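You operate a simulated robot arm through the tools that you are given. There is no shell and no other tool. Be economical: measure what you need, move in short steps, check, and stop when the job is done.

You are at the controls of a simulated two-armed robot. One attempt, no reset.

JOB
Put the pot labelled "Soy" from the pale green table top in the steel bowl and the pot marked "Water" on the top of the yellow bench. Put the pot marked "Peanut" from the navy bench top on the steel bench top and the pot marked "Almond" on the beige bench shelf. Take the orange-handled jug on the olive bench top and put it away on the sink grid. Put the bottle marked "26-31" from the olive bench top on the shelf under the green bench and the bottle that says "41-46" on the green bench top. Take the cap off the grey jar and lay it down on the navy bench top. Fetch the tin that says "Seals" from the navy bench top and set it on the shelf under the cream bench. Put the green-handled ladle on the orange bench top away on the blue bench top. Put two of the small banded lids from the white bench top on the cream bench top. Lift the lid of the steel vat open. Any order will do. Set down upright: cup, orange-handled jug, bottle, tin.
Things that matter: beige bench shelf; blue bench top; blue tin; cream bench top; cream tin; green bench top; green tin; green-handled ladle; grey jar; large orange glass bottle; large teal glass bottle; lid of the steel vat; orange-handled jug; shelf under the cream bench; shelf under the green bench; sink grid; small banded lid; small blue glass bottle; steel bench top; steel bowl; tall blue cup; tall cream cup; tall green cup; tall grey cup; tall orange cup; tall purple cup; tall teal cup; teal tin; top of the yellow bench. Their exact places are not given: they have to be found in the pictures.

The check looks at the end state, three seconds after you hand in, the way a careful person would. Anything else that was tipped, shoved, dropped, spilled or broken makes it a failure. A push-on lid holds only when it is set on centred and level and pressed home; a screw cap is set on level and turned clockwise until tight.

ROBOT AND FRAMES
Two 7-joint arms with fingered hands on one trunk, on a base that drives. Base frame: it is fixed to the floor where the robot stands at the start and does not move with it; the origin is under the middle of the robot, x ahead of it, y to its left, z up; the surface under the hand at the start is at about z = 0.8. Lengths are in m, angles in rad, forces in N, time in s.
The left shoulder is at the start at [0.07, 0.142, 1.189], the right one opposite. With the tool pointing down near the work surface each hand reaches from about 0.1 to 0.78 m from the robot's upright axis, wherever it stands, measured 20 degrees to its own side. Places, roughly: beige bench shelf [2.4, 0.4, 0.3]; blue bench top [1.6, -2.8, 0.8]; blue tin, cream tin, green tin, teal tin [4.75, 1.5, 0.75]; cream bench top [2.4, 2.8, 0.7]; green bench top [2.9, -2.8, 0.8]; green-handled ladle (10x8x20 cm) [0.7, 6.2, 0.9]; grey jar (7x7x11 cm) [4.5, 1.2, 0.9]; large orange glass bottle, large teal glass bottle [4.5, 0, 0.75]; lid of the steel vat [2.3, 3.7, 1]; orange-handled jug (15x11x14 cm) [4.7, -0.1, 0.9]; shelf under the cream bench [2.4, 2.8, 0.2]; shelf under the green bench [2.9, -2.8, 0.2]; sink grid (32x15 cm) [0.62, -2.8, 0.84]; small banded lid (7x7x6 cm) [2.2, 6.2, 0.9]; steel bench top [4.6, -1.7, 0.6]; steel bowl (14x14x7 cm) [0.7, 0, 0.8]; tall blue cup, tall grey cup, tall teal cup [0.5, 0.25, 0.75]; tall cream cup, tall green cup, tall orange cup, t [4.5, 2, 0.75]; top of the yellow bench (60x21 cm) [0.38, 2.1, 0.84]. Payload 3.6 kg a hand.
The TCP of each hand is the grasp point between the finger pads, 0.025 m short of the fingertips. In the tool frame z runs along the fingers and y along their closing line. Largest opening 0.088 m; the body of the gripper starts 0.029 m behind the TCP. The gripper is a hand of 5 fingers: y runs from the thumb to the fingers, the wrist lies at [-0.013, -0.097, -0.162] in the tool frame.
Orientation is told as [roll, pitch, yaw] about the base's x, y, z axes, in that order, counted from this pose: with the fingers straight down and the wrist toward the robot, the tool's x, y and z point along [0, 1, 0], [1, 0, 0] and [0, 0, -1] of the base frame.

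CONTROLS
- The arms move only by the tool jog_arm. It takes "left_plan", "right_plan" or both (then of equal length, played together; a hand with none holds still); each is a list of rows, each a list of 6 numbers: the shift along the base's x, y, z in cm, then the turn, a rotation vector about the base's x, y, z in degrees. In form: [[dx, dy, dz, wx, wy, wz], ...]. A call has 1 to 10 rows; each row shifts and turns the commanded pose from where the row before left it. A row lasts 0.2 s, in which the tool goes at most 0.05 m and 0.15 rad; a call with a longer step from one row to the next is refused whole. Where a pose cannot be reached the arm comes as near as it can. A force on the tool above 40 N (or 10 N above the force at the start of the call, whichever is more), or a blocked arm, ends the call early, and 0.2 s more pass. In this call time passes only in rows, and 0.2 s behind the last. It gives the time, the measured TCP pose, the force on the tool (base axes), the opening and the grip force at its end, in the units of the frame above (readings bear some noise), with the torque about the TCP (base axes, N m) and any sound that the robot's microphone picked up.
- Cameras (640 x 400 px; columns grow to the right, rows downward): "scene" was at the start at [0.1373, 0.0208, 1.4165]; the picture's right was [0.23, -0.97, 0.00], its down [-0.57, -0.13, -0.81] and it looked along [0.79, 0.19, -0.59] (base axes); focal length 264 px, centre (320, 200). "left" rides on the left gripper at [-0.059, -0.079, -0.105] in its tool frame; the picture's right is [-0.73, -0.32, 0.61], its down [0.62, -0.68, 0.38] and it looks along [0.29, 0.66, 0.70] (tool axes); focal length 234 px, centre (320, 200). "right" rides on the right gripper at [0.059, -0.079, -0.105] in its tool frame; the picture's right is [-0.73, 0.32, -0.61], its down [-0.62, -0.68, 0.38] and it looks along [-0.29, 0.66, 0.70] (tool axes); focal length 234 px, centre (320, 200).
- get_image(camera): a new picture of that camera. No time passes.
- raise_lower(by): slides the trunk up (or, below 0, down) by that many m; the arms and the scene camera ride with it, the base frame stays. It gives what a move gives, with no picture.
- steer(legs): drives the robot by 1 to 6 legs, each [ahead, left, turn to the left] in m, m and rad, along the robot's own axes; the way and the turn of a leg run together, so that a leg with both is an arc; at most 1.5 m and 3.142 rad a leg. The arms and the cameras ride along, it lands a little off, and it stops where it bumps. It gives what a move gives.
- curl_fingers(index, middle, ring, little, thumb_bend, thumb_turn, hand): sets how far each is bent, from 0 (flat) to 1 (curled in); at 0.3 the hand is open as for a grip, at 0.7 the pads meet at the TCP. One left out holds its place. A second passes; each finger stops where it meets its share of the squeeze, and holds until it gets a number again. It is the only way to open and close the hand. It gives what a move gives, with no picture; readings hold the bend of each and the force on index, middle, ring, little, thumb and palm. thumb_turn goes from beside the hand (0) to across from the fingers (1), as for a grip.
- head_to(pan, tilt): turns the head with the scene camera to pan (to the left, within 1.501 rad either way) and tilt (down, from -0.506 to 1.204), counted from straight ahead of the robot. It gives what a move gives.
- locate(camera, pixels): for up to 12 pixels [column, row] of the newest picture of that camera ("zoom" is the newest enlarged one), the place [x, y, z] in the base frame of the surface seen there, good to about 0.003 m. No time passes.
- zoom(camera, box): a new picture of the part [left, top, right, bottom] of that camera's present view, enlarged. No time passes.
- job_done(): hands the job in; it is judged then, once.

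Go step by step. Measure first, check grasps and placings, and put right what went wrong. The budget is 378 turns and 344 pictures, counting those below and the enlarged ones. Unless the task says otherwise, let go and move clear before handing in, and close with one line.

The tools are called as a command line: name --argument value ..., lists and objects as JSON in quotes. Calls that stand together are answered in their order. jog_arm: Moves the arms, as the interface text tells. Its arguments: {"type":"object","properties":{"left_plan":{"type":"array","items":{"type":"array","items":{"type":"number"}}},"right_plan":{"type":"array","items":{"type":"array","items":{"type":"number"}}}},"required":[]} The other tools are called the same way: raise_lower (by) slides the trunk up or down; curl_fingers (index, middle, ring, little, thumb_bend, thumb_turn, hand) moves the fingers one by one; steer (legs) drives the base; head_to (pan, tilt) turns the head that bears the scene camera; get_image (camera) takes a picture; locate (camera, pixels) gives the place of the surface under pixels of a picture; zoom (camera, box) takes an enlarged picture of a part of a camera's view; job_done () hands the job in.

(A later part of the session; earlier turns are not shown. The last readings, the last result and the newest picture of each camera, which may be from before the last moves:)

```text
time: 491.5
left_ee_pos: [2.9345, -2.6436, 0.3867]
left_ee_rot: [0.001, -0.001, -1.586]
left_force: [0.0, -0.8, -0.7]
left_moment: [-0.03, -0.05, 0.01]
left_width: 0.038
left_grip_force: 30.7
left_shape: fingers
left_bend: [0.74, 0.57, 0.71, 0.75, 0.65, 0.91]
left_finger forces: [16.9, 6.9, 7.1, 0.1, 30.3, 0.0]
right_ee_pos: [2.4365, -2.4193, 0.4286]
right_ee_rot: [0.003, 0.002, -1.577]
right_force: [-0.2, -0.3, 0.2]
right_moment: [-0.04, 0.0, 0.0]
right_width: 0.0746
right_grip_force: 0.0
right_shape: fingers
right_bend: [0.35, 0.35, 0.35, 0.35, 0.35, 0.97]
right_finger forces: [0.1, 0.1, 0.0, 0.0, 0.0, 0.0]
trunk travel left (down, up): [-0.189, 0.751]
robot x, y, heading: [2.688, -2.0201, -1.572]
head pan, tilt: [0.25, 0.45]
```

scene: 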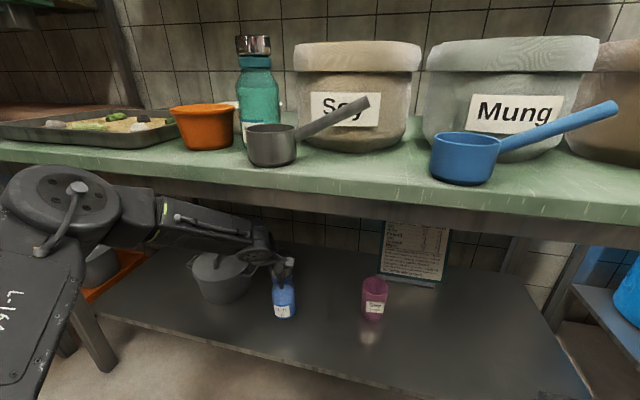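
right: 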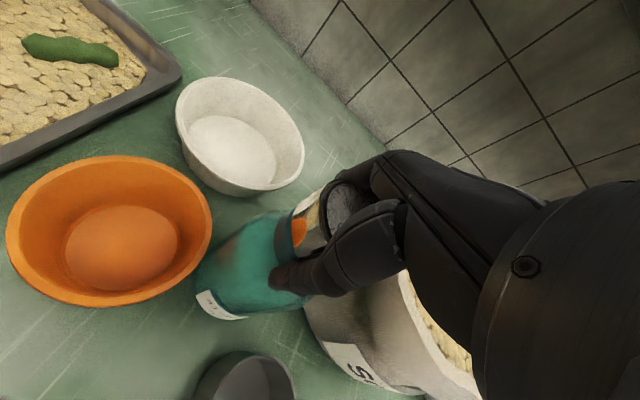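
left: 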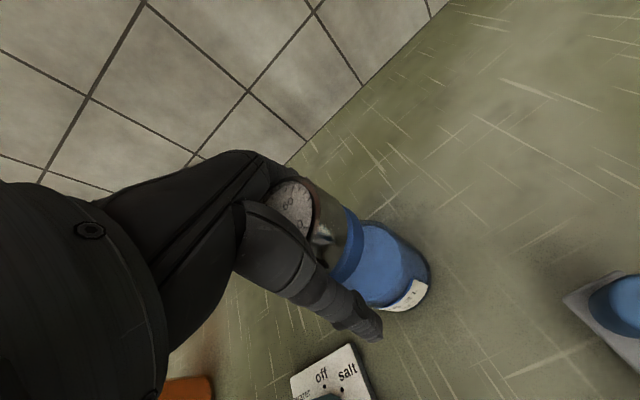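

Just touching (weight off). I press 3 mm more, open, and withdraw upward then back.

raise_lower --by -0.004

curl_fingers --hand "left" --index 0.3 --middle 0.3 --ring 0.3 --little 0.3 --thumb_bend 0.3

raise_lower --by 0.07

steer --legs '[[-0.25, 0, 0]]'

zoom --camera "scene" --box '[180, 160, 440, 340]'

```text
time: 492.0
left_ee_pos: [2.9352, -2.6432, 0.3855]
left_ee_rot: [0.003, -0.008, -1.587]
left_force: [-1.8, 2.5, 16.8]
left_moment: [-0.07, -0.15, -0.02]
left_width: 0.0379
left_grip_force: 34.2
left_shape: fingers
left_bend: [0.74, 0.57, 0.71, 0.75, 0.65, 0.91]
left_finger forces: [18.2, 6.8, 8.2, 0.1, 34.8, 0.0]
right_ee_pos: [2.4343, -2.4186, 0.4269]
right_ee_rot: [0.003, -0.003, -1.576]
right_force: [-0.3, -0.4, -1.1]
right_moment: [-0.01, -0.03, -0.02]
right_width: 0.0744
right_grip_force: 0.1
right_shape: fingers
right_bend: [0.35, 0.35, 0.35, 0.35, 0.35, 0.97]
right_finger forces: [0.0, 0.0, 0.0, 0.0, 0.0, 0.0]
trunk travel left (down, up): [-0.185, 0.755]
robot x, y, heading: [2.6853, -2.0244, -1.58]
head pan, tilt: [0.25, 0.45]
```

```text
time: 493.0
left_ee_pos: [2.9356, -2.6427, 0.3831]
left_ee_rot: [0.001, -0.001, -1.585]
left_force: [-0.7, 1.0, 7.5]
left_moment: [0.0, -0.02, 0.07]
left_width: 0.087
left_grip_force: 2.9
left_shape: fingers
left_bend: [0.3, 0.3, 0.3, 0.3, 0.3, 0.95]
left_finger forces: [2.2, 0.0, 0.0, 0.0, 4.4, 0.0]
right_ee_pos: [2.4363, -2.4198, 0.4259]
right_ee_rot: [0.002, 0.0, -1.577]
right_force: [0.5, 0.4, -0.3]
right_moment: [-0.02, 0.01, -0.02]
right_width: 0.0745
right_grip_force: 0.1
right_shape: fingers
right_bend: [0.35, 0.35, 0.35, 0.35, 0.35, 0.97]
right_finger forces: [0.0, 0.0, 0.1, 0.0, 0.0, 0.0]
trunk travel left (down, up): [-0.185, 0.755]
robot x, y, heading: [2.686, -2.0211, -1.574]
head pan, tilt: [0.25, 0.45]
```

```text
time: 494.1
left_ee_pos: [2.9355, -2.6438, 0.4525]
left_ee_rot: [0.002, -0.003, -1.587]
left_force: [0.0, 0.8, -0.8]
left_moment: [0.01, 0.01, -0.01]
left_width: 0.0853
left_grip_force: 0.0
left_shape: fingers
left_bend: [0.3, 0.3, 0.3, 0.3, 0.3, 0.95]
left_finger forces: [0.0, 0.0, 0.0, 0.1, 0.1, 0.0]
right_ee_pos: [2.4358, -2.4195, 0.4951]
right_ee_rot: [0.001, 0.002, -1.577]
right_force: [0.4, 0.3, 0.2]
right_moment: [0.0, -0.01, 0.0]
right_width: 0.0749
right_grip_force: 0.1
right_shape: fingers
right_bend: [0.35, 0.35, 0.35, 0.35, 0.35, 0.97]
right_finger forces: [0.0, 0.0, 0.0, 0.0, 0.0, 0.0]
trunk travel left (down, up): [-0.255, 0.685]
robot x, y, heading: [2.682, -2.0239, -1.58]
head pan, tilt: [0.25, 0.45]
```

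```text
time: 495.9
left_ee_pos: [2.9345, -2.3957, 0.452]
left_ee_rot: [0.003, -0.002, -1.591]
left_force: [0.9, 0.5, 0.2]
left_moment: [-0.02, -0.01, 0.01]
left_width: 0.0852
left_grip_force: 0.1
left_shape: fingers
left_bend: [0.3, 0.3, 0.3, 0.3, 0.3, 0.95]
left_finger forces: [0.0, 0.1, 0.0, 0.0, 0.1, 0.0]
right_ee_pos: [2.4356, -2.1703, 0.4956]
right_ee_rot: [0.002, 0.0, -1.579]
right_force: [-0.2, 0.0, 0.5]
right_moment: [0.0, 0.01, 0.01]
right_width: 0.0744
right_grip_force: 0.1
right_shape: fingers
right_bend: [0.35, 0.35, 0.35, 0.35, 0.35, 0.97]
right_finger forces: [0.0, 0.0, 0.1, 0.0, 0.0, 0.0]
trunk travel left (down, up): [-0.255, 0.685]
robot x, y, heading: [2.6879, -1.7723, -1.578]
head pan, tilt: [0.25, 0.45]
```

```text
2.22 times, centred on (310, 250) of scene
```

zoom: 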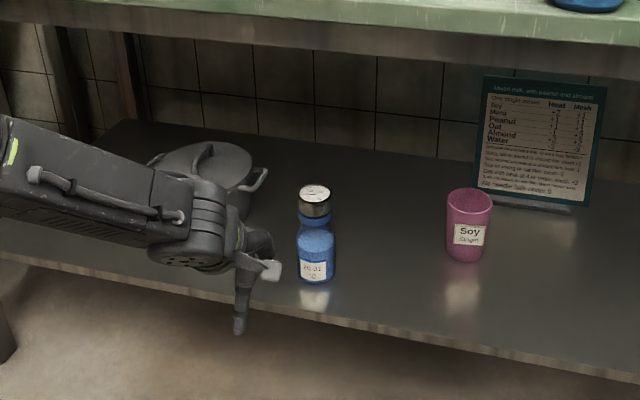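

"26-31" stands on the lower shelf. Now to the navy bench: raise trunk and drive north.

raise_lower --by 0.4

raise_lower --by 0.2

steer --legs '[[0, 0.78, 0], [-1.5, 0, 0], [-1.5, 0, 0], [-0.3, 0, 0], [0, 0, 1.575]]'

head_to --pan 0.05 --tilt 0.55

get_image --camera "scene"

```text
time: 499.7
left_ee_pos: [2.9357, -2.3949, 0.851]
left_ee_rot: [0.002, -0.002, -1.59]
left_force: [0.3, -0.5, -0.1]
left_moment: [0.02, -0.03, 0.01]
left_width: 0.0854
left_grip_force: 0.1
left_shape: fingers
left_bend: [0.3, 0.3, 0.3, 0.3, 0.3, 0.95]
left_finger forces: [0.0, 0.0, 0.1, 0.1, 0.0, 0.1]
right_ee_pos: [2.436, -2.1708, 0.8951]
right_ee_rot: [0.002, 0.002, -1.58]
right_force: [-0.1, -0.4, -1.0]
right_moment: [-0.01, 0.0, 0.0]
right_width: 0.0745
right_grip_force: 0.1
right_shape: fingers
right_bend: [0.35, 0.35, 0.35, 0.35, 0.35, 0.97]
right_finger forces: [0.0, 0.0, 0.0, 0.0, 0.0, 0.0]
trunk travel left (down, up): [-0.655, 0.285]
robot x, y, heading: [2.6814, -1.7728, -1.584]
head pan, tilt: [0.25, 0.45]
```

```text
time: 501.9
left_ee_pos: [2.935, -2.3961, 1.0531]
left_ee_rot: [0.001, -0.001, -1.591]
left_force: [0.0, -0.9, 0.4]
left_moment: [-0.02, 0.02, 0.02]
left_width: 0.0854
left_grip_force: 0.0
left_shape: fingers
left_bend: [0.3, 0.3, 0.3, 0.3, 0.3, 0.95]
left_finger forces: [0.0, 0.0, 0.0, 0.0, 0.0, 0.1]
right_ee_pos: [2.4354, -2.1702, 1.095]
right_ee_rot: [0.003, 0.001, -1.578]
right_force: [0.3, 0.9, 0.5]
right_moment: [-0.01, 0.02, 0.02]
right_width: 0.0747
right_grip_force: 0.0
right_shape: fingers
right_bend: [0.35, 0.35, 0.35, 0.35, 0.35, 0.97]
right_finger forces: [0.1, 0.0, 0.0, 0.1, 0.0, 0.1]
trunk travel left (down, up): [-0.855, 0.085]
robot x, y, heading: [2.6862, -1.7764, -1.577]
head pan, tilt: [0.25, 0.45]
```

```text
time: 525.7
left_ee_pos: [4.135, 1.7871, 1.0521]
left_ee_rot: [0.0, 0.0, -0.033]
left_force: [0.7, 0.0, 0.1]
left_moment: [-0.02, 0.02, 0.01]
left_width: 0.0852
left_grip_force: 0.0
left_shape: fingers
left_bend: [0.3, 0.3, 0.3, 0.3, 0.3, 0.95]
left_finger forces: [0.1, 0.0, 0.0, 0.0, 0.0, 0.0]
right_ee_pos: [3.9012, 1.2918, 1.0953]
right_ee_rot: [0.003, 0.002, -0.026]
right_force: [0.3, 0.2, -0.2]
right_moment: [0.03, 0.0, -0.04]
right_width: 0.0746
right_grip_force: 0.0
right_shape: fingers
right_bend: [0.35, 0.35, 0.35, 0.35, 0.35, 0.97]
right_finger forces: [0.1, 0.1, 0.1, 0.0, 0.0, 0.0]
trunk travel left (down, up): [-0.855, 0.085]
robot x, y, heading: [3.5067, 1.5458, -0.027]
head pan, tilt: [0.25, 0.45]
```

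```text
time: 526.4
left_ee_pos: [4.1337, 1.7873, 1.0527]
left_ee_rot: [0.003, -0.001, -0.032]
left_force: [-1.1, -0.4, 0.3]
left_moment: [-0.02, 0.0, 0.03]
left_width: 0.0855
left_grip_force: 0.1
left_shape: fingers
left_bend: [0.3, 0.3, 0.3, 0.3, 0.3, 0.95]
left_finger forces: [0.0, 0.1, 0.0, 0.0, 0.0, 0.0]
right_ee_pos: [3.9002, 1.2917, 1.0953]
right_ee_rot: [0.002, 0.0, -0.023]
right_force: [-0.1, 0.5, 0.0]
right_moment: [0.05, -0.01, -0.01]
right_width: 0.0747
right_grip_force: 0.0
right_shape: fingers
right_bend: [0.35, 0.35, 0.35, 0.35, 0.35, 0.97]
right_finger forces: [0.0, 0.1, 0.0, 0.1, 0.0, 0.0]
trunk travel left (down, up): [-0.855, 0.085]
robot x, y, heading: [3.502, 1.5502, -0.022]
head pan, tilt: [0.051, 0.55]
```

```text
108 pictures are left
```

scene: 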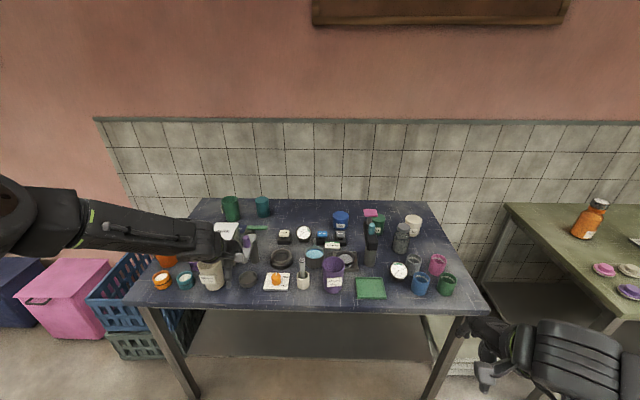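

zoom --camera "scene" --box '[140, 190, 320, 305]'

zoom --camera "scene" --box '[290, 190, 470, 305]'

```text
3.48 times, centred on (230, 248) of scene
```

zoom: 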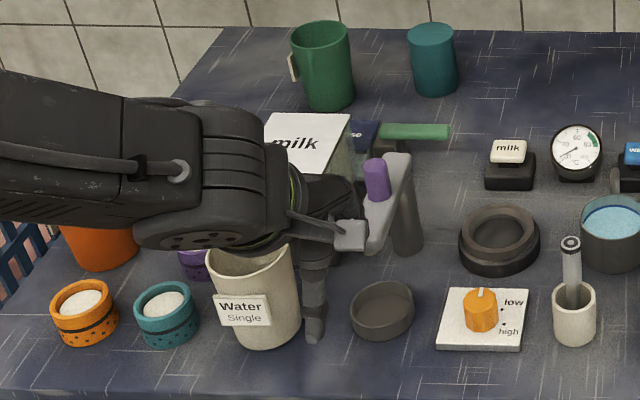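

```text
3.48 times, centred on (380, 248) of scene
```

zoom: 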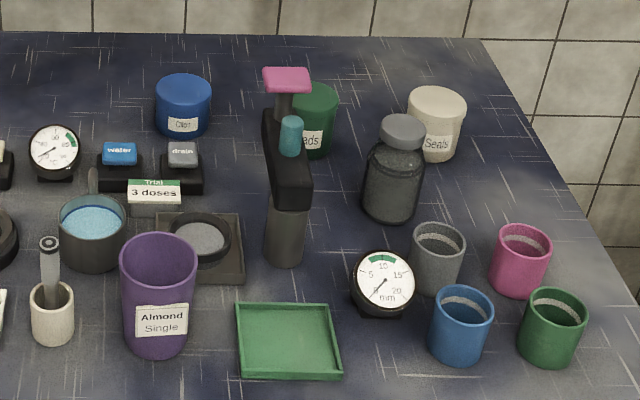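

A cream cup here reads "Water", Almond is the purple cup, "Seals" is the cream tin at the back right, and the grey jar stands next to it. I'll check the grey cup's label later. I locate things.

locate --camera "zoom" --pixels '[[437, 98], [412, 105], [464, 105], [437, 158], [403, 128], [384, 130], [424, 132], [392, 215], [158, 237], [158, 280], [122, 260], [196, 260]]'

```text
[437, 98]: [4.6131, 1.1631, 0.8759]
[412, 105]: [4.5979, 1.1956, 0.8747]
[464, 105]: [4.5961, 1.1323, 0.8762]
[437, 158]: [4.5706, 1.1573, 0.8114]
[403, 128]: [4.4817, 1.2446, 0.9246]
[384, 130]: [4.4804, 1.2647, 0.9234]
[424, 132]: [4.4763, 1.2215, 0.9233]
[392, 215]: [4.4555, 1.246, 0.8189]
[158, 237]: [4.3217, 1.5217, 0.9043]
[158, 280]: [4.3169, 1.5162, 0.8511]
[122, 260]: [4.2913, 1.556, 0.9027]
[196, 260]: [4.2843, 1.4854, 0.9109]
```

I retract the left hand, then approach the Almond cup (4.29, 1.52) with the right hand.

jog_arm --left_plan '[[-4, 0, 2, 0, 0, 0], [-4, 0, 2, 0, 0, 0], [-4, 1, 2, 0, 0, 0], [-4, 1, 2, 0, 0, 0], [-3, 1, 2, 0, 0, 0]]' --right_plan '[[0, 0, 3, 0, 0, 0], [0, 0, 3, 0, 0, 0], [0, 0, 3, 0, 0, 0], [0, 0, 3, 0, 0, 0], [0, 0, 0, 0, 0, 0]]'

steer --legs '[[0.2, 0.16, 0.022]]'

raise_lower --by -0.18

curl_fingers --hand "right" --index 0.2 --middle 0.25 --ring 0.25 --little 0.25 --thumb_bend 0.25

get_image --camera "scene"

```text
time: 527.6
left_ee_pos: [3.9399, 1.8168, 1.1549]
left_ee_rot: [0.002, -0.003, -0.035]
left_force: [-0.4, 0.2, 0.7]
left_moment: [-0.01, 0.0, 0.0]
left_width: 0.0851
left_grip_force: 0.1
left_shape: fingers
left_bend: [0.3, 0.3, 0.3, 0.3, 0.3, 0.95]
left_finger forces: [0.0, 0.0, 0.1, 0.1, 0.0, 0.1]
right_ee_pos: [3.9015, 1.2912, 1.2181]
right_ee_rot: [0.002, -0.002, -0.025]
right_force: [-0.1, 0.4, -0.5]
right_moment: [0.02, 0.03, 0.0]
right_width: 0.0743
right_grip_force: 0.0
right_shape: fingers
right_bend: [0.35, 0.35, 0.35, 0.35, 0.35, 0.97]
right_finger forces: [0.1, 0.0, 0.0, 0.0, 0.0, 0.1]
trunk travel left (down, up): [-0.855, 0.085]
robot x, y, heading: [3.5029, 1.548, -0.027]
head pan, tilt: [0.051, 0.55]
```

```text
time: 529.5
left_ee_pos: [4.1371, 1.9811, 1.1547]
left_ee_rot: [0.003, 0.0, -0.013]
left_force: [1.3, 0.7, -0.1]
left_moment: [0.01, 0.0, 0.03]
left_width: 0.0853
left_grip_force: 0.0
left_shape: fingers
left_bend: [0.3, 0.3, 0.3, 0.3, 0.3, 0.95]
left_finger forces: [0.0, 0.1, 0.0, 0.0, 0.0, 0.0]
right_ee_pos: [4.1082, 1.4553, 1.2169]
right_ee_rot: [0.002, 0.0, -0.003]
right_force: [0.7, -0.4, -0.1]
right_moment: [-0.02, 0.0, -0.03]
right_width: 0.0746
right_grip_force: 0.1
right_shape: fingers
right_bend: [0.35, 0.35, 0.35, 0.35, 0.35, 0.97]
right_finger forces: [0.0, 0.0, 0.0, 0.0, 0.0, 0.0]
trunk travel left (down, up): [-0.855, 0.085]
robot x, y, heading: [3.7103, 1.7035, 0.003]
head pan, tilt: [0.051, 0.55]
```

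```text
time: 531.5
left_ee_pos: [4.1378, 1.9817, 0.973]
left_ee_rot: [0.002, -0.002, -0.012]
left_force: [0.1, 0.5, -0.1]
left_moment: [0.0, -0.03, -0.02]
left_width: 0.0852
left_grip_force: 0.2
left_shape: fingers
left_bend: [0.3, 0.3, 0.3, 0.3, 0.3, 0.95]
left_finger forces: [0.0, 0.1, 0.0, 0.1, 0.0, 0.0]
right_ee_pos: [4.1106, 1.4549, 1.0371]
right_ee_rot: [0.001, 0.0, -0.005]
right_force: [0.6, -0.3, -0.2]
right_moment: [0.0, 0.01, 0.03]
right_width: 0.0745
right_grip_force: 0.1
right_shape: fingers
right_bend: [0.35, 0.35, 0.35, 0.35, 0.35, 0.97]
right_finger forces: [0.1, 0.0, 0.1, 0.0, 0.1, 0.1]
trunk travel left (down, up): [-0.675, 0.265]
robot x, y, heading: [3.7057, 1.7064, -0.002]
head pan, tilt: [0.051, 0.55]
```

```text
time: 532.5
left_ee_pos: [4.1388, 1.9829, 0.9741]
left_ee_rot: [0.0, -0.002, -0.012]
left_force: [-0.5, -0.9, -0.6]
left_moment: [0.02, 0.0, -0.02]
left_width: 0.0851
left_grip_force: 0.1
left_shape: fingers
left_bend: [0.3, 0.3, 0.3, 0.3, 0.3, 0.95]
left_finger forces: [0.0, 0.1, 0.0, 0.0, 0.1, 0.0]
right_ee_pos: [4.1088, 1.4572, 1.0372]
right_ee_rot: [0.001, -0.001, -0.004]
right_force: [-0.4, 0.6, -1.1]
right_moment: [0.04, 0.0, -0.03]
right_width: 0.0998
right_grip_force: 0.0
right_shape: fingers
right_bend: [0.2, 0.25, 0.25, 0.25, 0.25, 0.97]
right_finger forces: [0.1, 0.0, 0.0, 0.0, 0.0, 0.1]
trunk travel left (down, up): [-0.675, 0.265]
robot x, y, heading: [3.7057, 1.7064, -0.0]
head pan, tilt: [0.051, 0.55]
```

```text
105 pictures are left
```

scene: 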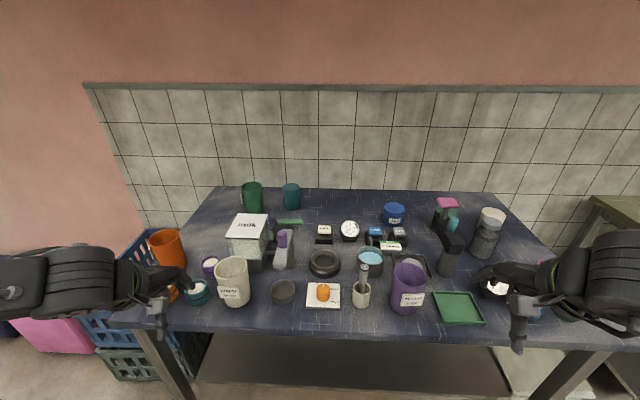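

locate --camera "scene" --pixels '[[410, 262], [408, 283], [393, 271], [427, 272], [166, 230], [253, 184], [178, 245], [232, 257], [248, 270]]'

zoom --camera "scene" --box '[130, 170, 310, 310]'

```text
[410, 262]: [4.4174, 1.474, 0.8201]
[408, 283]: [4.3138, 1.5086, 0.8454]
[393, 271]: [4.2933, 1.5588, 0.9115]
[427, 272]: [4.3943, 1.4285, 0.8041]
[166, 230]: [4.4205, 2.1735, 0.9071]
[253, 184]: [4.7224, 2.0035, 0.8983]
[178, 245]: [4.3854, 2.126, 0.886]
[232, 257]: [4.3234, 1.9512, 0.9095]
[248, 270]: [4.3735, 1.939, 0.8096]
```

```text
2.86 times, centred on (220, 240) of scene
```

zoom: 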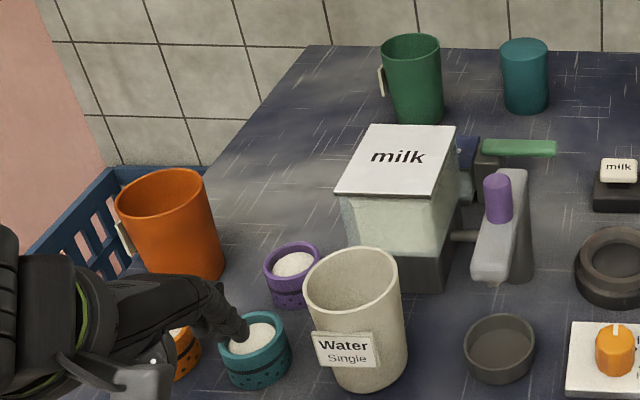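

Almond centre (4.287, 1.5205), rim 0.91. I move over it and descend.

jog_arm --right_plan '[[4.4, 1.6, 0, 0, 0, 0], [4.4, 1.6, 0, 0, 0, 0], [4.5, 1.6, 0, 0, 0, 0], [4.5, 1.5, 0, 0, 0, 0], [0, 0, -4, 0, 0, 0], [0, 0, 0, 0, 0, 0]]'

get_image --camera "right"

```text
time: 533.9
left_ee_pos: [4.1384, 1.9825, 0.9733]
left_ee_rot: [0.003, 0.0, -0.012]
left_force: [0.4, 0.1, 0.7]
left_moment: [-0.01, 0.02, -0.03]
left_width: 0.0851
left_grip_force: 0.0
left_shape: fingers
left_bend: [0.3, 0.3, 0.3, 0.3, 0.3, 0.95]
left_finger forces: [0.0, 0.0, 0.0, 0.1, 0.0, 0.1]
right_ee_pos: [4.2872, 1.5193, 0.9946]
right_ee_rot: [0.001, 0.001, -0.004]
right_force: [-0.8, 0.1, 0.1]
right_moment: [-0.01, 0.01, -0.01]
right_width: 0.1002
right_grip_force: 0.1
right_shape: fingers
right_bend: [0.2, 0.25, 0.25, 0.25, 0.25, 0.97]
right_finger forces: [0.0, 0.1, 0.1, 0.1, 0.0, 0.1]
trunk travel left (down, up): [-0.675, 0.265]
robot x, y, heading: [3.7116, 1.7052, -0.002]
head pan, tilt: [0.051, 0.55]
```

```text
103 pictures are left
```

right: 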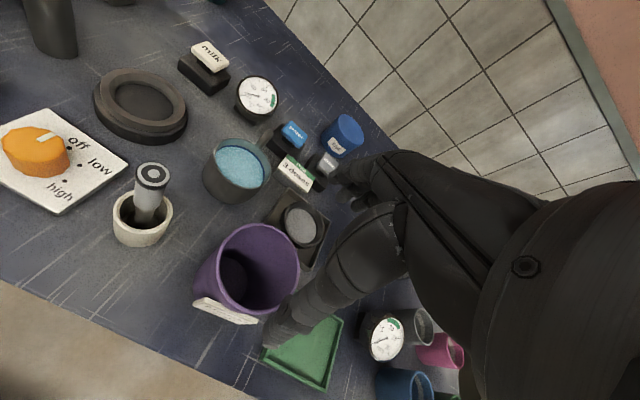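

jog_arm --right_plan '[[0, 0.2, -3, 0, 0, 0], [0, 0, -3, 0, 0, 0], [0, 0, -2.2, 0, 0, 0], [0, 0, -1.8, 0, 0, 0], [0, 0, 0, 0, 0, 0]]'

curl_fingers --hand "right" --index 0.7 --middle 0.7 --ring 0.7 --little 0.7 --thumb_bend 0.7

jog_arm --right_plan '[[0, 0, 3, 0, 0, 0], [0, 0, 4, 0, 0, 0], [0, 0, 4, 0, 0, 0], [-2, -1, 3, 0, 0, 0], [-4, -1, 0, 0, 0, 0], [-4, -1, 0, 0, 0, 0], [0, 0, 0, 0, 0, 0]]'

get_image --camera "scene"

```text
time: 535.1
left_ee_pos: [4.1376, 1.9822, 0.9732]
left_ee_rot: [0.0, -0.001, -0.012]
left_force: [-0.1, 0.4, 0.2]
left_moment: [0.04, 0.0, -0.01]
left_width: 0.0852
left_grip_force: 0.0
left_shape: fingers
left_bend: [0.3, 0.3, 0.3, 0.3, 0.3, 0.95]
left_finger forces: [0.0, 0.0, 0.1, 0.0, 0.1, 0.0]
right_ee_pos: [4.2874, 1.5214, 0.8958]
right_ee_rot: [0.003, -0.001, -0.004]
right_force: [-0.7, 0.0, 1.4]
right_moment: [0.04, 0.02, -0.02]
right_width: 0.1004
right_grip_force: 0.1
right_shape: fingers
right_bend: [0.2, 0.25, 0.25, 0.25, 0.25, 0.97]
right_finger forces: [0.1, 0.0, 0.0, 0.0, 0.3, 0.1]
trunk travel left (down, up): [-0.675, 0.265]
robot x, y, heading: [3.7081, 1.7059, -0.002]
head pan, tilt: [0.051, 0.55]
```

```text
time: 536.1
left_ee_pos: [4.138, 1.9821, 0.9746]
left_ee_rot: [0.003, -0.001, -0.011]
left_force: [-0.5, 1.1, -0.4]
left_moment: [-0.04, 0.01, -0.02]
left_width: 0.0853
left_grip_force: 0.2
left_shape: fingers
left_bend: [0.3, 0.3, 0.3, 0.3, 0.3, 0.95]
left_finger forces: [0.0, 0.1, 0.1, 0.0, 0.0, 0.0]
right_ee_pos: [4.2891, 1.5214, 0.8981]
right_ee_rot: [0.002, -0.003, -0.005]
right_force: [1.6, -0.1, 7.9]
right_moment: [-0.06, -0.33, -0.02]
right_width: 0.0727
right_grip_force: 36.3
right_shape: fingers
right_bend: [0.24, 0.43, 0.5, 0.69, 0.55, 0.94]
right_finger forces: [18.3, 7.3, 7.3, 1.0, 37.8, 0.0]
trunk travel left (down, up): [-0.675, 0.265]
robot x, y, heading: [3.7055, 1.7036, -0.006]
head pan, tilt: [0.051, 0.55]
```

```text
time: 537.7
left_ee_pos: [4.14, 1.9828, 0.9735]
left_ee_rot: [0.002, 0.001, -0.012]
left_force: [-0.2, 0.4, 0.1]
left_moment: [0.02, 0.01, 0.01]
left_width: 0.0852
left_grip_force: 0.1
left_shape: fingers
left_bend: [0.3, 0.3, 0.3, 0.3, 0.3, 0.95]
left_finger forces: [0.1, 0.0, 0.0, 0.0, 0.0, 0.0]
right_ee_pos: [4.1889, 1.4927, 1.0341]
right_ee_rot: [0.004, 0.002, -0.003]
right_force: [0.8, 0.5, 0.2]
right_moment: [0.0, 0.0, 0.0]
right_width: 0.0711
right_grip_force: 30.0
right_shape: fingers
right_bend: [0.24, 0.44, 0.51, 0.69, 0.57, 0.94]
right_finger forces: [14.1, 7.6, 7.5, 0.8, 30.3, 0.0]
trunk travel left (down, up): [-0.675, 0.265]
robot x, y, heading: [3.7058, 1.7032, -0.002]
head pan, tilt: [0.051, 0.55]
```

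```text
102 pictures are left
```

scene: 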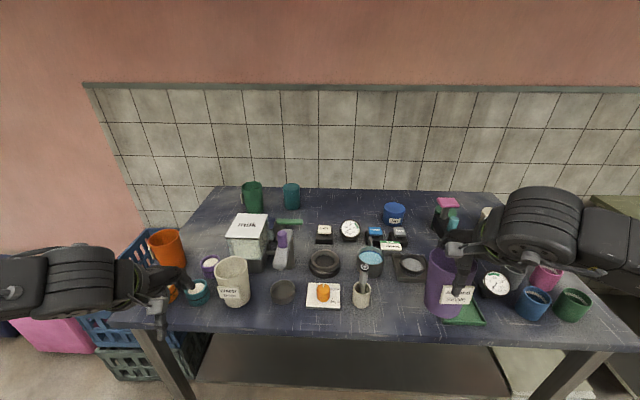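

Almond is in hand. I back off and move north to read the tags on the orange and green cups.

jog_arm --left_plan '[[-3, 0, 3, 0, 0, 0], [-3, 0, 3, 0, 0, 0], [-3, 0, 3, 0, 0, 0]]'

steer --legs '[[-0.2, 0, 0], [0, 1.15, 0]]'

head_to --pan -0.55 --tilt 0.45

zoom --camera "scene" --box '[160, 100, 480, 300]'

```text
time: 538.5
left_ee_pos: [4.0743, 1.9921, 1.0749]
left_ee_rot: [0.002, 0.002, -0.014]
left_force: [-0.5, -0.5, 0.2]
left_moment: [0.02, -0.01, 0.0]
left_width: 0.085
left_grip_force: 0.1
left_shape: fingers
left_bend: [0.3, 0.3, 0.3, 0.3, 0.3, 0.95]
left_finger forces: [0.1, 0.0, 0.0, 0.0, 0.1, 0.0]
left hand out of reach, approached as far as the arm can: row 2, 3
right_ee_pos: [4.1865, 1.4906, 1.0352]
right_ee_rot: [0.003, -0.001, -0.003]
right_force: [-0.3, -0.6, 0.0]
right_moment: [-0.04, 0.01, 0.01]
right_width: 0.0709
right_grip_force: 29.9
right_shape: fingers
right_bend: [0.24, 0.44, 0.51, 0.69, 0.57, 0.94]
right_finger forces: [14.2, 7.7, 7.6, 0.8, 30.2, 0.0]
trunk travel left (down, up): [-0.675, 0.265]
robot x, y, heading: [3.7055, 1.7057, -0.001]
head pan, tilt: [0.051, 0.55]
```

```text
time: 545.6
left_ee_pos: [3.8933, 3.1433, 1.0733]
left_ee_rot: [0.002, -0.002, -0.032]
left_force: [0.3, 0.5, 0.2]
left_moment: [-0.05, 0.02, 0.01]
left_width: 0.085
left_grip_force: 0.1
left_shape: fingers
left_bend: [0.3, 0.3, 0.3, 0.3, 0.3, 0.95]
left_finger forces: [0.0, 0.0, 0.1, 0.0, 0.0, 0.1]
right_ee_pos: [3.9972, 2.6402, 1.0342]
right_ee_rot: [0.001, 0.002, -0.021]
right_force: [-0.2, 0.2, 1.1]
right_moment: [0.0, -0.02, -0.03]
right_width: 0.0708
right_grip_force: 30.6
right_shape: fingers
right_bend: [0.24, 0.44, 0.51, 0.69, 0.57, 0.94]
right_finger forces: [14.2, 7.7, 7.5, 0.8, 30.1, 0.1]
trunk travel left (down, up): [-0.675, 0.265]
robot x, y, heading: [3.518, 2.857, -0.022]
head pan, tilt: [0.051, 0.55]
```

```text
time: 546.6
left_ee_pos: [3.8937, 3.1438, 1.0742]
left_ee_rot: [0.002, 0.0, -0.033]
left_force: [0.2, -0.6, 0.5]
left_moment: [0.01, -0.01, 0.0]
left_width: 0.0853
left_grip_force: 0.0
left_shape: fingers
left_bend: [0.3, 0.3, 0.3, 0.3, 0.3, 0.95]
left_finger forces: [0.0, 0.0, 0.0, 0.0, 0.0, 0.0]
right_ee_pos: [3.9979, 2.6406, 1.0352]
right_ee_rot: [0.0, -0.002, -0.023]
right_force: [-0.6, 0.5, -1.9]
right_moment: [0.01, 0.04, 0.03]
right_width: 0.071
right_grip_force: 30.0
right_shape: fingers
right_bend: [0.24, 0.44, 0.51, 0.69, 0.57, 0.94]
right_finger forces: [14.2, 7.7, 7.5, 0.7, 30.1, 0.0]
trunk travel left (down, up): [-0.675, 0.265]
robot x, y, heading: [3.5191, 2.8589, -0.024]
head pan, tilt: [-0.55, 0.45]
```

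```text
2.00 times, centred on (320, 200) of scene
```

zoom: 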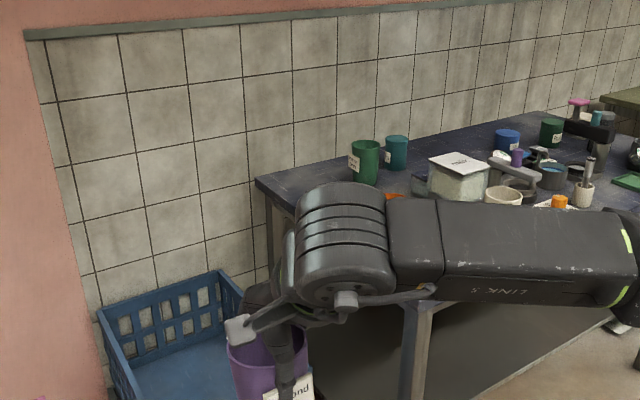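

zoom --camera "scene" --box '[315, 155, 375, 200]'

```text
8.89 times, centred on (345, 178) of scene
```

zoom: 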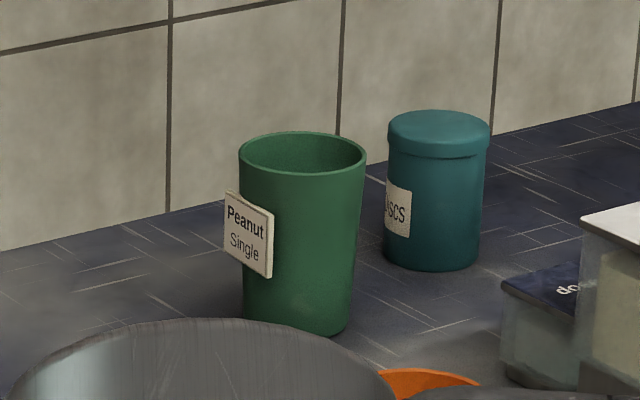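

The green cup is Peanut, at (4.722, 2.0). I go back and reach for it with the left hand.

jog_arm --right_plan '[[-2, -1, 4, 0, 0, 0], [-2, -1, 4, 0, 0, 0], [-2, -1, 3, 0, 0, 0]]'

steer --legs '[[0, -1.1, 0.024], [0.42, 0, 0]]'

head_to --pan 0.3 --tilt 0.6

get_image --camera "scene"

```text
time: 547.4
left_ee_pos: [3.8915, 3.1437, 1.0728]
left_ee_rot: [0.004, 0.0, -0.032]
left_force: [-1.0, 0.1, 0.4]
left_moment: [0.01, 0.0, 0.01]
left_width: 0.0855
left_grip_force: 0.1
left_shape: fingers
left_bend: [0.3, 0.3, 0.3, 0.3, 0.3, 0.95]
left_finger forces: [0.1, 0.0, 0.0, 0.0, 0.0, 0.1]
right_ee_pos: [3.9353, 2.6072, 1.1475]
right_ee_rot: [0.002, 0.0, -0.021]
right_force: [-1.1, -0.1, -0.2]
right_moment: [-0.01, 0.0, 0.0]
right_width: 0.0707
right_grip_force: 29.7
right_shape: fingers
right_bend: [0.24, 0.45, 0.52, 0.69, 0.57, 0.94]
right_finger forces: [14.0, 7.6, 7.4, 0.6, 29.4, 0.0]
trunk travel left (down, up): [-0.675, 0.265]
robot x, y, heading: [3.5193, 2.8586, -0.022]
head pan, tilt: [-0.55, 0.45]
```

```text
time: 555.2
left_ee_pos: [4.3106, 2.0526, 1.0738]
left_ee_rot: [0.0, 0.0, -0.024]
left_force: [0.7, -0.6, -0.3]
left_moment: [-0.01, 0.0, -0.01]
left_width: 0.0851
left_grip_force: 0.1
left_shape: fingers
left_bend: [0.3, 0.3, 0.3, 0.3, 0.3, 0.95]
left_finger forces: [0.1, 0.1, 0.1, 0.0, 0.1, 0.0]
right_ee_pos: [4.3597, 1.518, 1.1473]
right_ee_rot: [0.003, 0.001, -0.015]
right_force: [0.2, -0.1, -0.1]
right_moment: [-0.01, 0.04, 0.0]
right_width: 0.0711
right_grip_force: 29.7
right_shape: fingers
right_bend: [0.24, 0.45, 0.52, 0.69, 0.57, 0.94]
right_finger forces: [14.0, 7.6, 7.4, 0.6, 29.3, 0.0]
trunk travel left (down, up): [-0.675, 0.265]
robot x, y, heading: [3.9397, 1.7671, -0.014]
head pan, tilt: [-0.55, 0.45]
```

```text
time: 556.4
left_ee_pos: [4.3115, 2.0531, 1.0739]
left_ee_rot: [0.003, 0.001, -0.025]
left_force: [-1.1, -0.1, -0.1]
left_moment: [0.0, 0.0, 0.01]
left_width: 0.0849
left_grip_force: 0.1
left_shape: fingers
left_bend: [0.3, 0.3, 0.3, 0.3, 0.3, 0.95]
left_finger forces: [0.0, 0.0, 0.0, 0.0, 0.0, 0.0]
right_ee_pos: [4.3599, 1.5183, 1.1466]
right_ee_rot: [0.002, 0.003, -0.014]
right_force: [-0.9, -0.9, -0.1]
right_moment: [-0.01, -0.04, -0.02]
right_width: 0.0707
right_grip_force: 29.1
right_shape: fingers
right_bend: [0.24, 0.45, 0.52, 0.69, 0.57, 0.94]
right_finger forces: [14.0, 7.6, 7.4, 0.7, 29.4, 0.1]
trunk travel left (down, up): [-0.675, 0.265]
robot x, y, heading: [3.9417, 1.7659, -0.009]
head pan, tilt: [0.3, 0.6]
```

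```text
99 pictures are left
```

scene: 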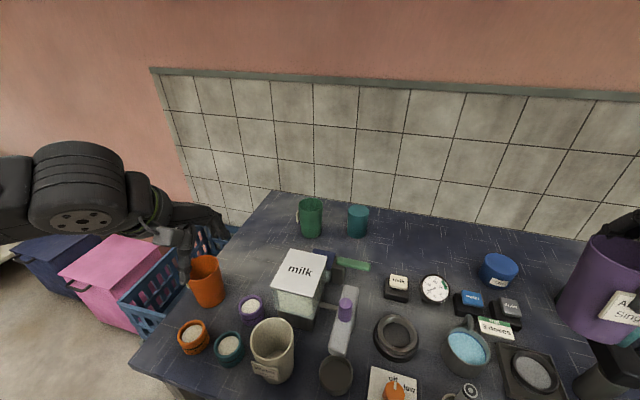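

zoom --camera "scene" --box '[270, 180, 390, 260]'

locate --camera "scene" --pixels '[[311, 199], [311, 212], [300, 205], [322, 205], [310, 235], [357, 207], [298, 270]]'

```text
5.00 times, centred on (330, 220) of scene
```

zoom: 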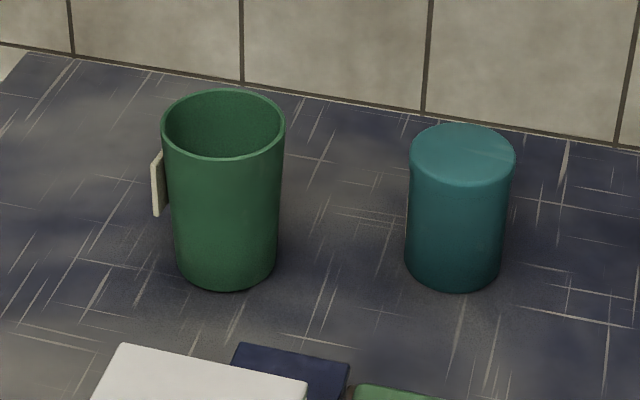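

```text
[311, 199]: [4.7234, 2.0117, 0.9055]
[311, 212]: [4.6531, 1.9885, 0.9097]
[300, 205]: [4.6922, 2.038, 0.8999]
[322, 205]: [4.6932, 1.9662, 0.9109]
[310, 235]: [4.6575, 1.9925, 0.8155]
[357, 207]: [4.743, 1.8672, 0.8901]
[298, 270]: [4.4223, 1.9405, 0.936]
```

Peanut rim centre (4.689, 2.002, 0.91). I creep forward, lower the trunk slightly, and extend the left hand over it.

steer --legs '[[0.03, 0, 0.01]]'

raise_lower --by -0.05

curl_fingers --hand "left" --index 0.2 --middle 0.25 --ring 0.25 --little 0.25 --thumb_bend 0.25

jog_arm --left_plan '[[4.3, -0.7, 0, 0, 0, 0.2], [4.3, -0.7, 0, 0, 0, 0.2], [4.3, -0.7, 0, 0, 0, 0], [4.3, -0.7, 0, 0, 0, 0], [4.3, -0.7, 0, 0, 0, 0], [4.3, -0.7, 0, 0, 0, 0], [4.4, -0.6, 0, 0, 0, 0], [4.4, -0.5, 0, 0, 0, 0], [0, 0, 0, 0, 0, 0]]'

get_image --camera "left"

```text
time: 557.2
left_ee_pos: [4.3339, 2.0575, 1.0755]
left_ee_rot: [0.003, -0.003, -0.015]
left_force: [0.2, 0.7, 0.7]
left_moment: [-0.04, -0.02, -0.03]
left_width: 0.0851
left_grip_force: 0.0
left_shape: fingers
left_bend: [0.3, 0.3, 0.3, 0.3, 0.3, 0.95]
left_finger forces: [0.0, 0.1, 0.1, 0.0, 0.0, 0.0]
right_ee_pos: [4.389, 1.5218, 1.1482]
right_ee_rot: [0.002, -0.003, -0.003]
right_force: [-0.9, -0.2, -1.4]
right_moment: [0.02, -0.02, -0.01]
right_width: 0.0708
right_grip_force: 29.2
right_shape: fingers
right_bend: [0.24, 0.45, 0.52, 0.69, 0.57, 0.94]
right_finger forces: [14.0, 7.7, 7.4, 0.6, 29.4, 0.0]
trunk travel left (down, up): [-0.675, 0.265]
robot x, y, heading: [3.9716, 1.768, -0.003]
head pan, tilt: [0.3, 0.6]
```

```text
time: 558.1
left_ee_pos: [4.3358, 2.0558, 1.0252]
left_ee_rot: [0.0, 0.0, -0.014]
left_force: [-0.2, 0.3, -0.5]
left_moment: [-0.01, 0.0, -0.03]
left_width: 0.0852
left_grip_force: 0.1
left_shape: fingers
left_bend: [0.3, 0.3, 0.3, 0.3, 0.3, 0.95]
left_finger forces: [0.1, 0.0, 0.0, 0.0, 0.0, 0.0]
right_ee_pos: [4.3926, 1.5223, 1.0966]
right_ee_rot: [0.002, -0.002, -0.003]
right_force: [-1.1, 0.7, -0.6]
right_moment: [0.0, -0.01, 0.01]
right_width: 0.0704
right_grip_force: 29.7
right_shape: fingers
right_bend: [0.24, 0.45, 0.52, 0.69, 0.57, 0.94]
right_finger forces: [14.0, 7.7, 7.4, 0.7, 29.4, 0.1]
trunk travel left (down, up): [-0.625, 0.315]
robot x, y, heading: [3.9674, 1.7664, 0.004]
head pan, tilt: [0.3, 0.6]
```

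```text
time: 559.1
left_ee_pos: [4.3363, 2.0572, 1.0248]
left_ee_rot: [0.002, 0.0, -0.013]
left_force: [0.5, -0.8, -1.0]
left_moment: [0.0, 0.02, -0.01]
left_width: 0.1003
left_grip_force: 0.0
left_shape: fingers
left_bend: [0.2, 0.25, 0.25, 0.25, 0.25, 0.95]
left_finger forces: [0.0, 0.1, 0.0, 0.0, 0.0, 0.1]
right_ee_pos: [4.3924, 1.5215, 1.0975]
right_ee_rot: [0.001, 0.0, -0.004]
right_force: [0.4, -0.7, -0.7]
right_moment: [0.0, 0.0, -0.01]
right_width: 0.0704
right_grip_force: 29.8
right_shape: fingers
right_bend: [0.24, 0.45, 0.52, 0.69, 0.57, 0.94]
right_finger forces: [14.0, 7.7, 7.4, 0.5, 29.4, 0.0]
trunk travel left (down, up): [-0.625, 0.315]
robot x, y, heading: [3.9688, 1.7681, -0.001]
head pan, tilt: [0.3, 0.6]
```

```text
time: 561.1
left_ee_pos: [4.6649, 2.0093, 1.0251]
left_ee_rot: [0.0, 0.0, -0.008]
left_force: [-0.3, -0.1, -0.4]
left_moment: [0.01, 0.03, 0.0]
left_width: 0.1002
left_grip_force: 0.1
left_shape: fingers
left_bend: [0.2, 0.25, 0.25, 0.25, 0.25, 0.95]
left_finger forces: [0.1, 0.1, 0.0, 0.0, 0.0, 0.0]
left hand out of reach, approached as far as the arm can: row 8
right_ee_pos: [4.3907, 1.5215, 1.0983]
right_ee_rot: [0.002, 0.0, -0.004]
right_force: [0.4, -0.2, 0.1]
right_moment: [-0.02, -0.01, 0.02]
right_width: 0.0706
right_grip_force: 29.0
right_shape: fingers
right_bend: [0.24, 0.45, 0.52, 0.69, 0.57, 0.94]
right_finger forces: [14.0, 7.5, 7.3, 0.7, 29.2, 0.0]
trunk travel left (down, up): [-0.625, 0.315]
robot x, y, heading: [3.9703, 1.771, -0.004]
head pan, tilt: [0.3, 0.6]
```

```text
97 pictures are left
```

left: 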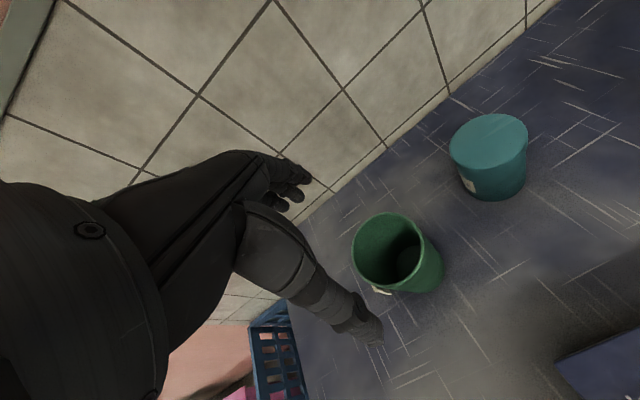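

raise_lower --by -0.07

jog_arm --left_plan '[[1.2, -0.3, 0, 0, 0, 0], [1.2, -0.3, 0, 0, 0, 0], [0, 0, 0, 0, 0, 0]]'

get_image --camera "left"

```text
time: 562.2
left_ee_pos: [4.665, 2.0088, 0.9541]
left_ee_rot: [0.0, 0.001, -0.006]
left_force: [0.0, 0.3, -0.4]
left_moment: [0.03, 0.01, -0.02]
left_width: 0.1004
left_grip_force: 0.1
left_shape: fingers
left_bend: [0.2, 0.25, 0.25, 0.25, 0.25, 0.95]
left_finger forces: [0.0, 0.1, 0.0, 0.1, 0.0, 0.1]
right_ee_pos: [4.3921, 1.5228, 1.0269]
right_ee_rot: [0.001, 0.0, -0.003]
right_force: [-0.3, -0.1, -0.9]
right_moment: [-0.01, 0.02, -0.04]
right_width: 0.0707
right_grip_force: 29.7
right_shape: fingers
right_bend: [0.24, 0.45, 0.52, 0.69, 0.57, 0.94]
right_finger forces: [13.9, 7.5, 7.4, 0.6, 29.2, 0.1]
trunk travel left (down, up): [-0.555, 0.385]
robot x, y, heading: [3.9685, 1.7697, 0.001]
head pan, tilt: [0.3, 0.6]
```

```text
time: 563.0
left_ee_pos: [4.6655, 2.0099, 0.9533]
left_ee_rot: [0.002, -0.001, -0.007]
left_force: [0.4, -0.8, -0.4]
left_moment: [0.02, -0.01, 0.02]
left_width: 0.1004
left_grip_force: 0.2
left_shape: fingers
left_bend: [0.2, 0.25, 0.25, 0.25, 0.25, 0.95]
left_finger forces: [0.0, 0.1, 0.0, 0.0, 0.0, 0.1]
left hand out of reach, approached as far as the arm can: row 1, 2
right_ee_pos: [4.392, 1.5228, 1.0259]
right_ee_rot: [0.0, 0.0, -0.003]
right_force: [-0.7, 0.2, -0.6]
right_moment: [0.03, 0.0, -0.01]
right_width: 0.0709
right_grip_force: 29.1
right_shape: fingers
right_bend: [0.24, 0.45, 0.52, 0.69, 0.57, 0.94]
right_finger forces: [14.0, 7.6, 7.4, 0.5, 29.1, 0.0]
trunk travel left (down, up): [-0.555, 0.385]
robot x, y, heading: [3.9686, 1.7677, -0.004]
head pan, tilt: [0.3, 0.6]
```

```text
96 pictures are left
```

left: 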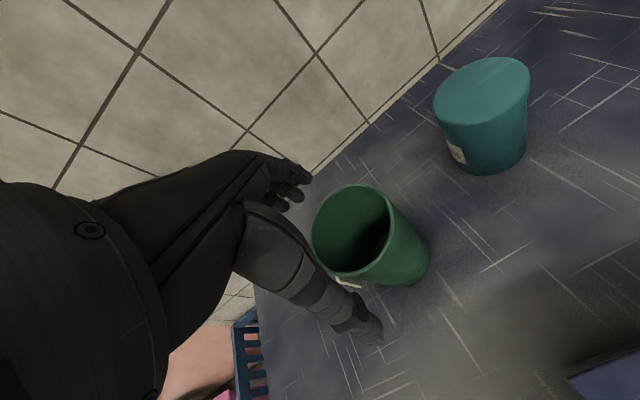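

I tilt the hand 10° forward to gain the missing reach.

jog_arm --left_plan '[[0, 0, 1.5, 0, -5, 0], [0.8, -0.2, 0.5, 0, -5, 0], [1, -0.3, 0, 0, 0, 0], [0.9, -0.2, 0, 0, 0, 0], [0, 0, 0, 0, 0, 0]]'

get_image --camera "left"

```text
time: 564.2
left_ee_pos: [4.6891, 2.0024, 0.9746]
left_ee_rot: [0.002, -0.176, -0.006]
left_force: [0.0, 0.0, -1.0]
left_moment: [0.0, -0.01, 0.0]
left_width: 0.1004
left_grip_force: 0.1
left_shape: fingers
left_bend: [0.2, 0.25, 0.25, 0.25, 0.25, 0.95]
left_finger forces: [0.0, 0.1, 0.0, 0.1, 0.0, 0.0]
right_ee_pos: [4.3921, 1.5222, 1.0274]
right_ee_rot: [0.002, 0.0, -0.003]
right_force: [0.5, 0.3, -0.2]
right_moment: [-0.03, 0.03, 0.04]
right_width: 0.0706
right_grip_force: 29.5
right_shape: fingers
right_bend: [0.24, 0.45, 0.52, 0.69, 0.57, 0.94]
right_finger forces: [14.0, 7.5, 7.4, 0.6, 29.1, 0.1]
trunk travel left (down, up): [-0.555, 0.385]
robot x, y, heading: [3.9702, 1.7653, -0.0]
head pan, tilt: [0.3, 0.6]
```

```text
95 pictures are left
```

left: 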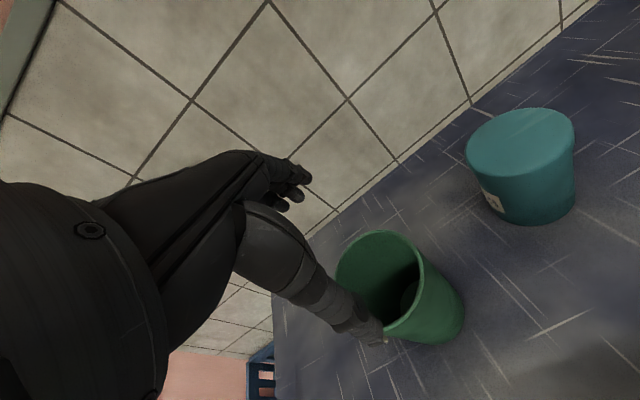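

jog_arm --left_plan '[[-0.3, 0, -2.5, 0, 0, 0], [0, 0, -2.5, 0, 0, 0], [0, 0, -1.5, 0, 0, 0], [0, 0, -1, 0, 0, 0], [0, 0, 0, 0, 0, 0]]'

get_image --camera "left"

zoom --camera "scene" --box '[240, 140, 400, 260]'

```text
time: 565.4
left_ee_pos: [4.6808, 2.0055, 0.8994]
left_ee_rot: [0.001, -0.175, -0.007]
left_force: [-0.1, -0.5, 0.7]
left_moment: [-0.04, -0.01, -0.01]
left_width: 0.1005
left_grip_force: 0.0
left_shape: fingers
left_bend: [0.2, 0.25, 0.25, 0.25, 0.25, 0.95]
left_finger forces: [0.0, 0.0, 0.0, 0.1, 0.0, 0.1]
left hand out of reach, approached as far as the arm can: row 2, 4
right_ee_pos: [4.3921, 1.522, 1.0278]
right_ee_rot: [0.002, 0.001, -0.003]
right_force: [-0.5, 0.2, -0.4]
right_moment: [0.0, -0.03, -0.04]
right_width: 0.0705
right_grip_force: 28.8
right_shape: fingers
right_bend: [0.24, 0.45, 0.52, 0.69, 0.57, 0.94]
right_finger forces: [14.0, 7.6, 7.4, 0.6, 29.1, 0.0]
trunk travel left (down, up): [-0.555, 0.385]
robot x, y, heading: [3.9736, 1.7683, -0.006]
head pan, tilt: [0.3, 0.6]
```

```text
94 pictures are left
```

left: 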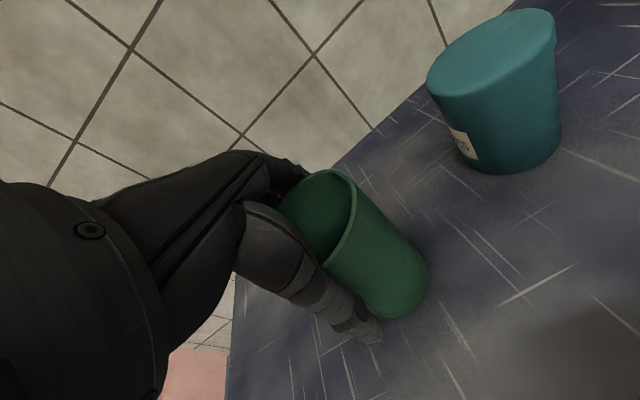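

```text
3.33 times, centred on (320, 200) of scene
```

zoom: 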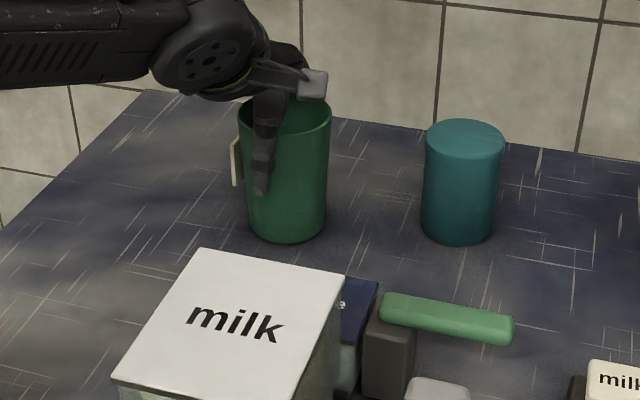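

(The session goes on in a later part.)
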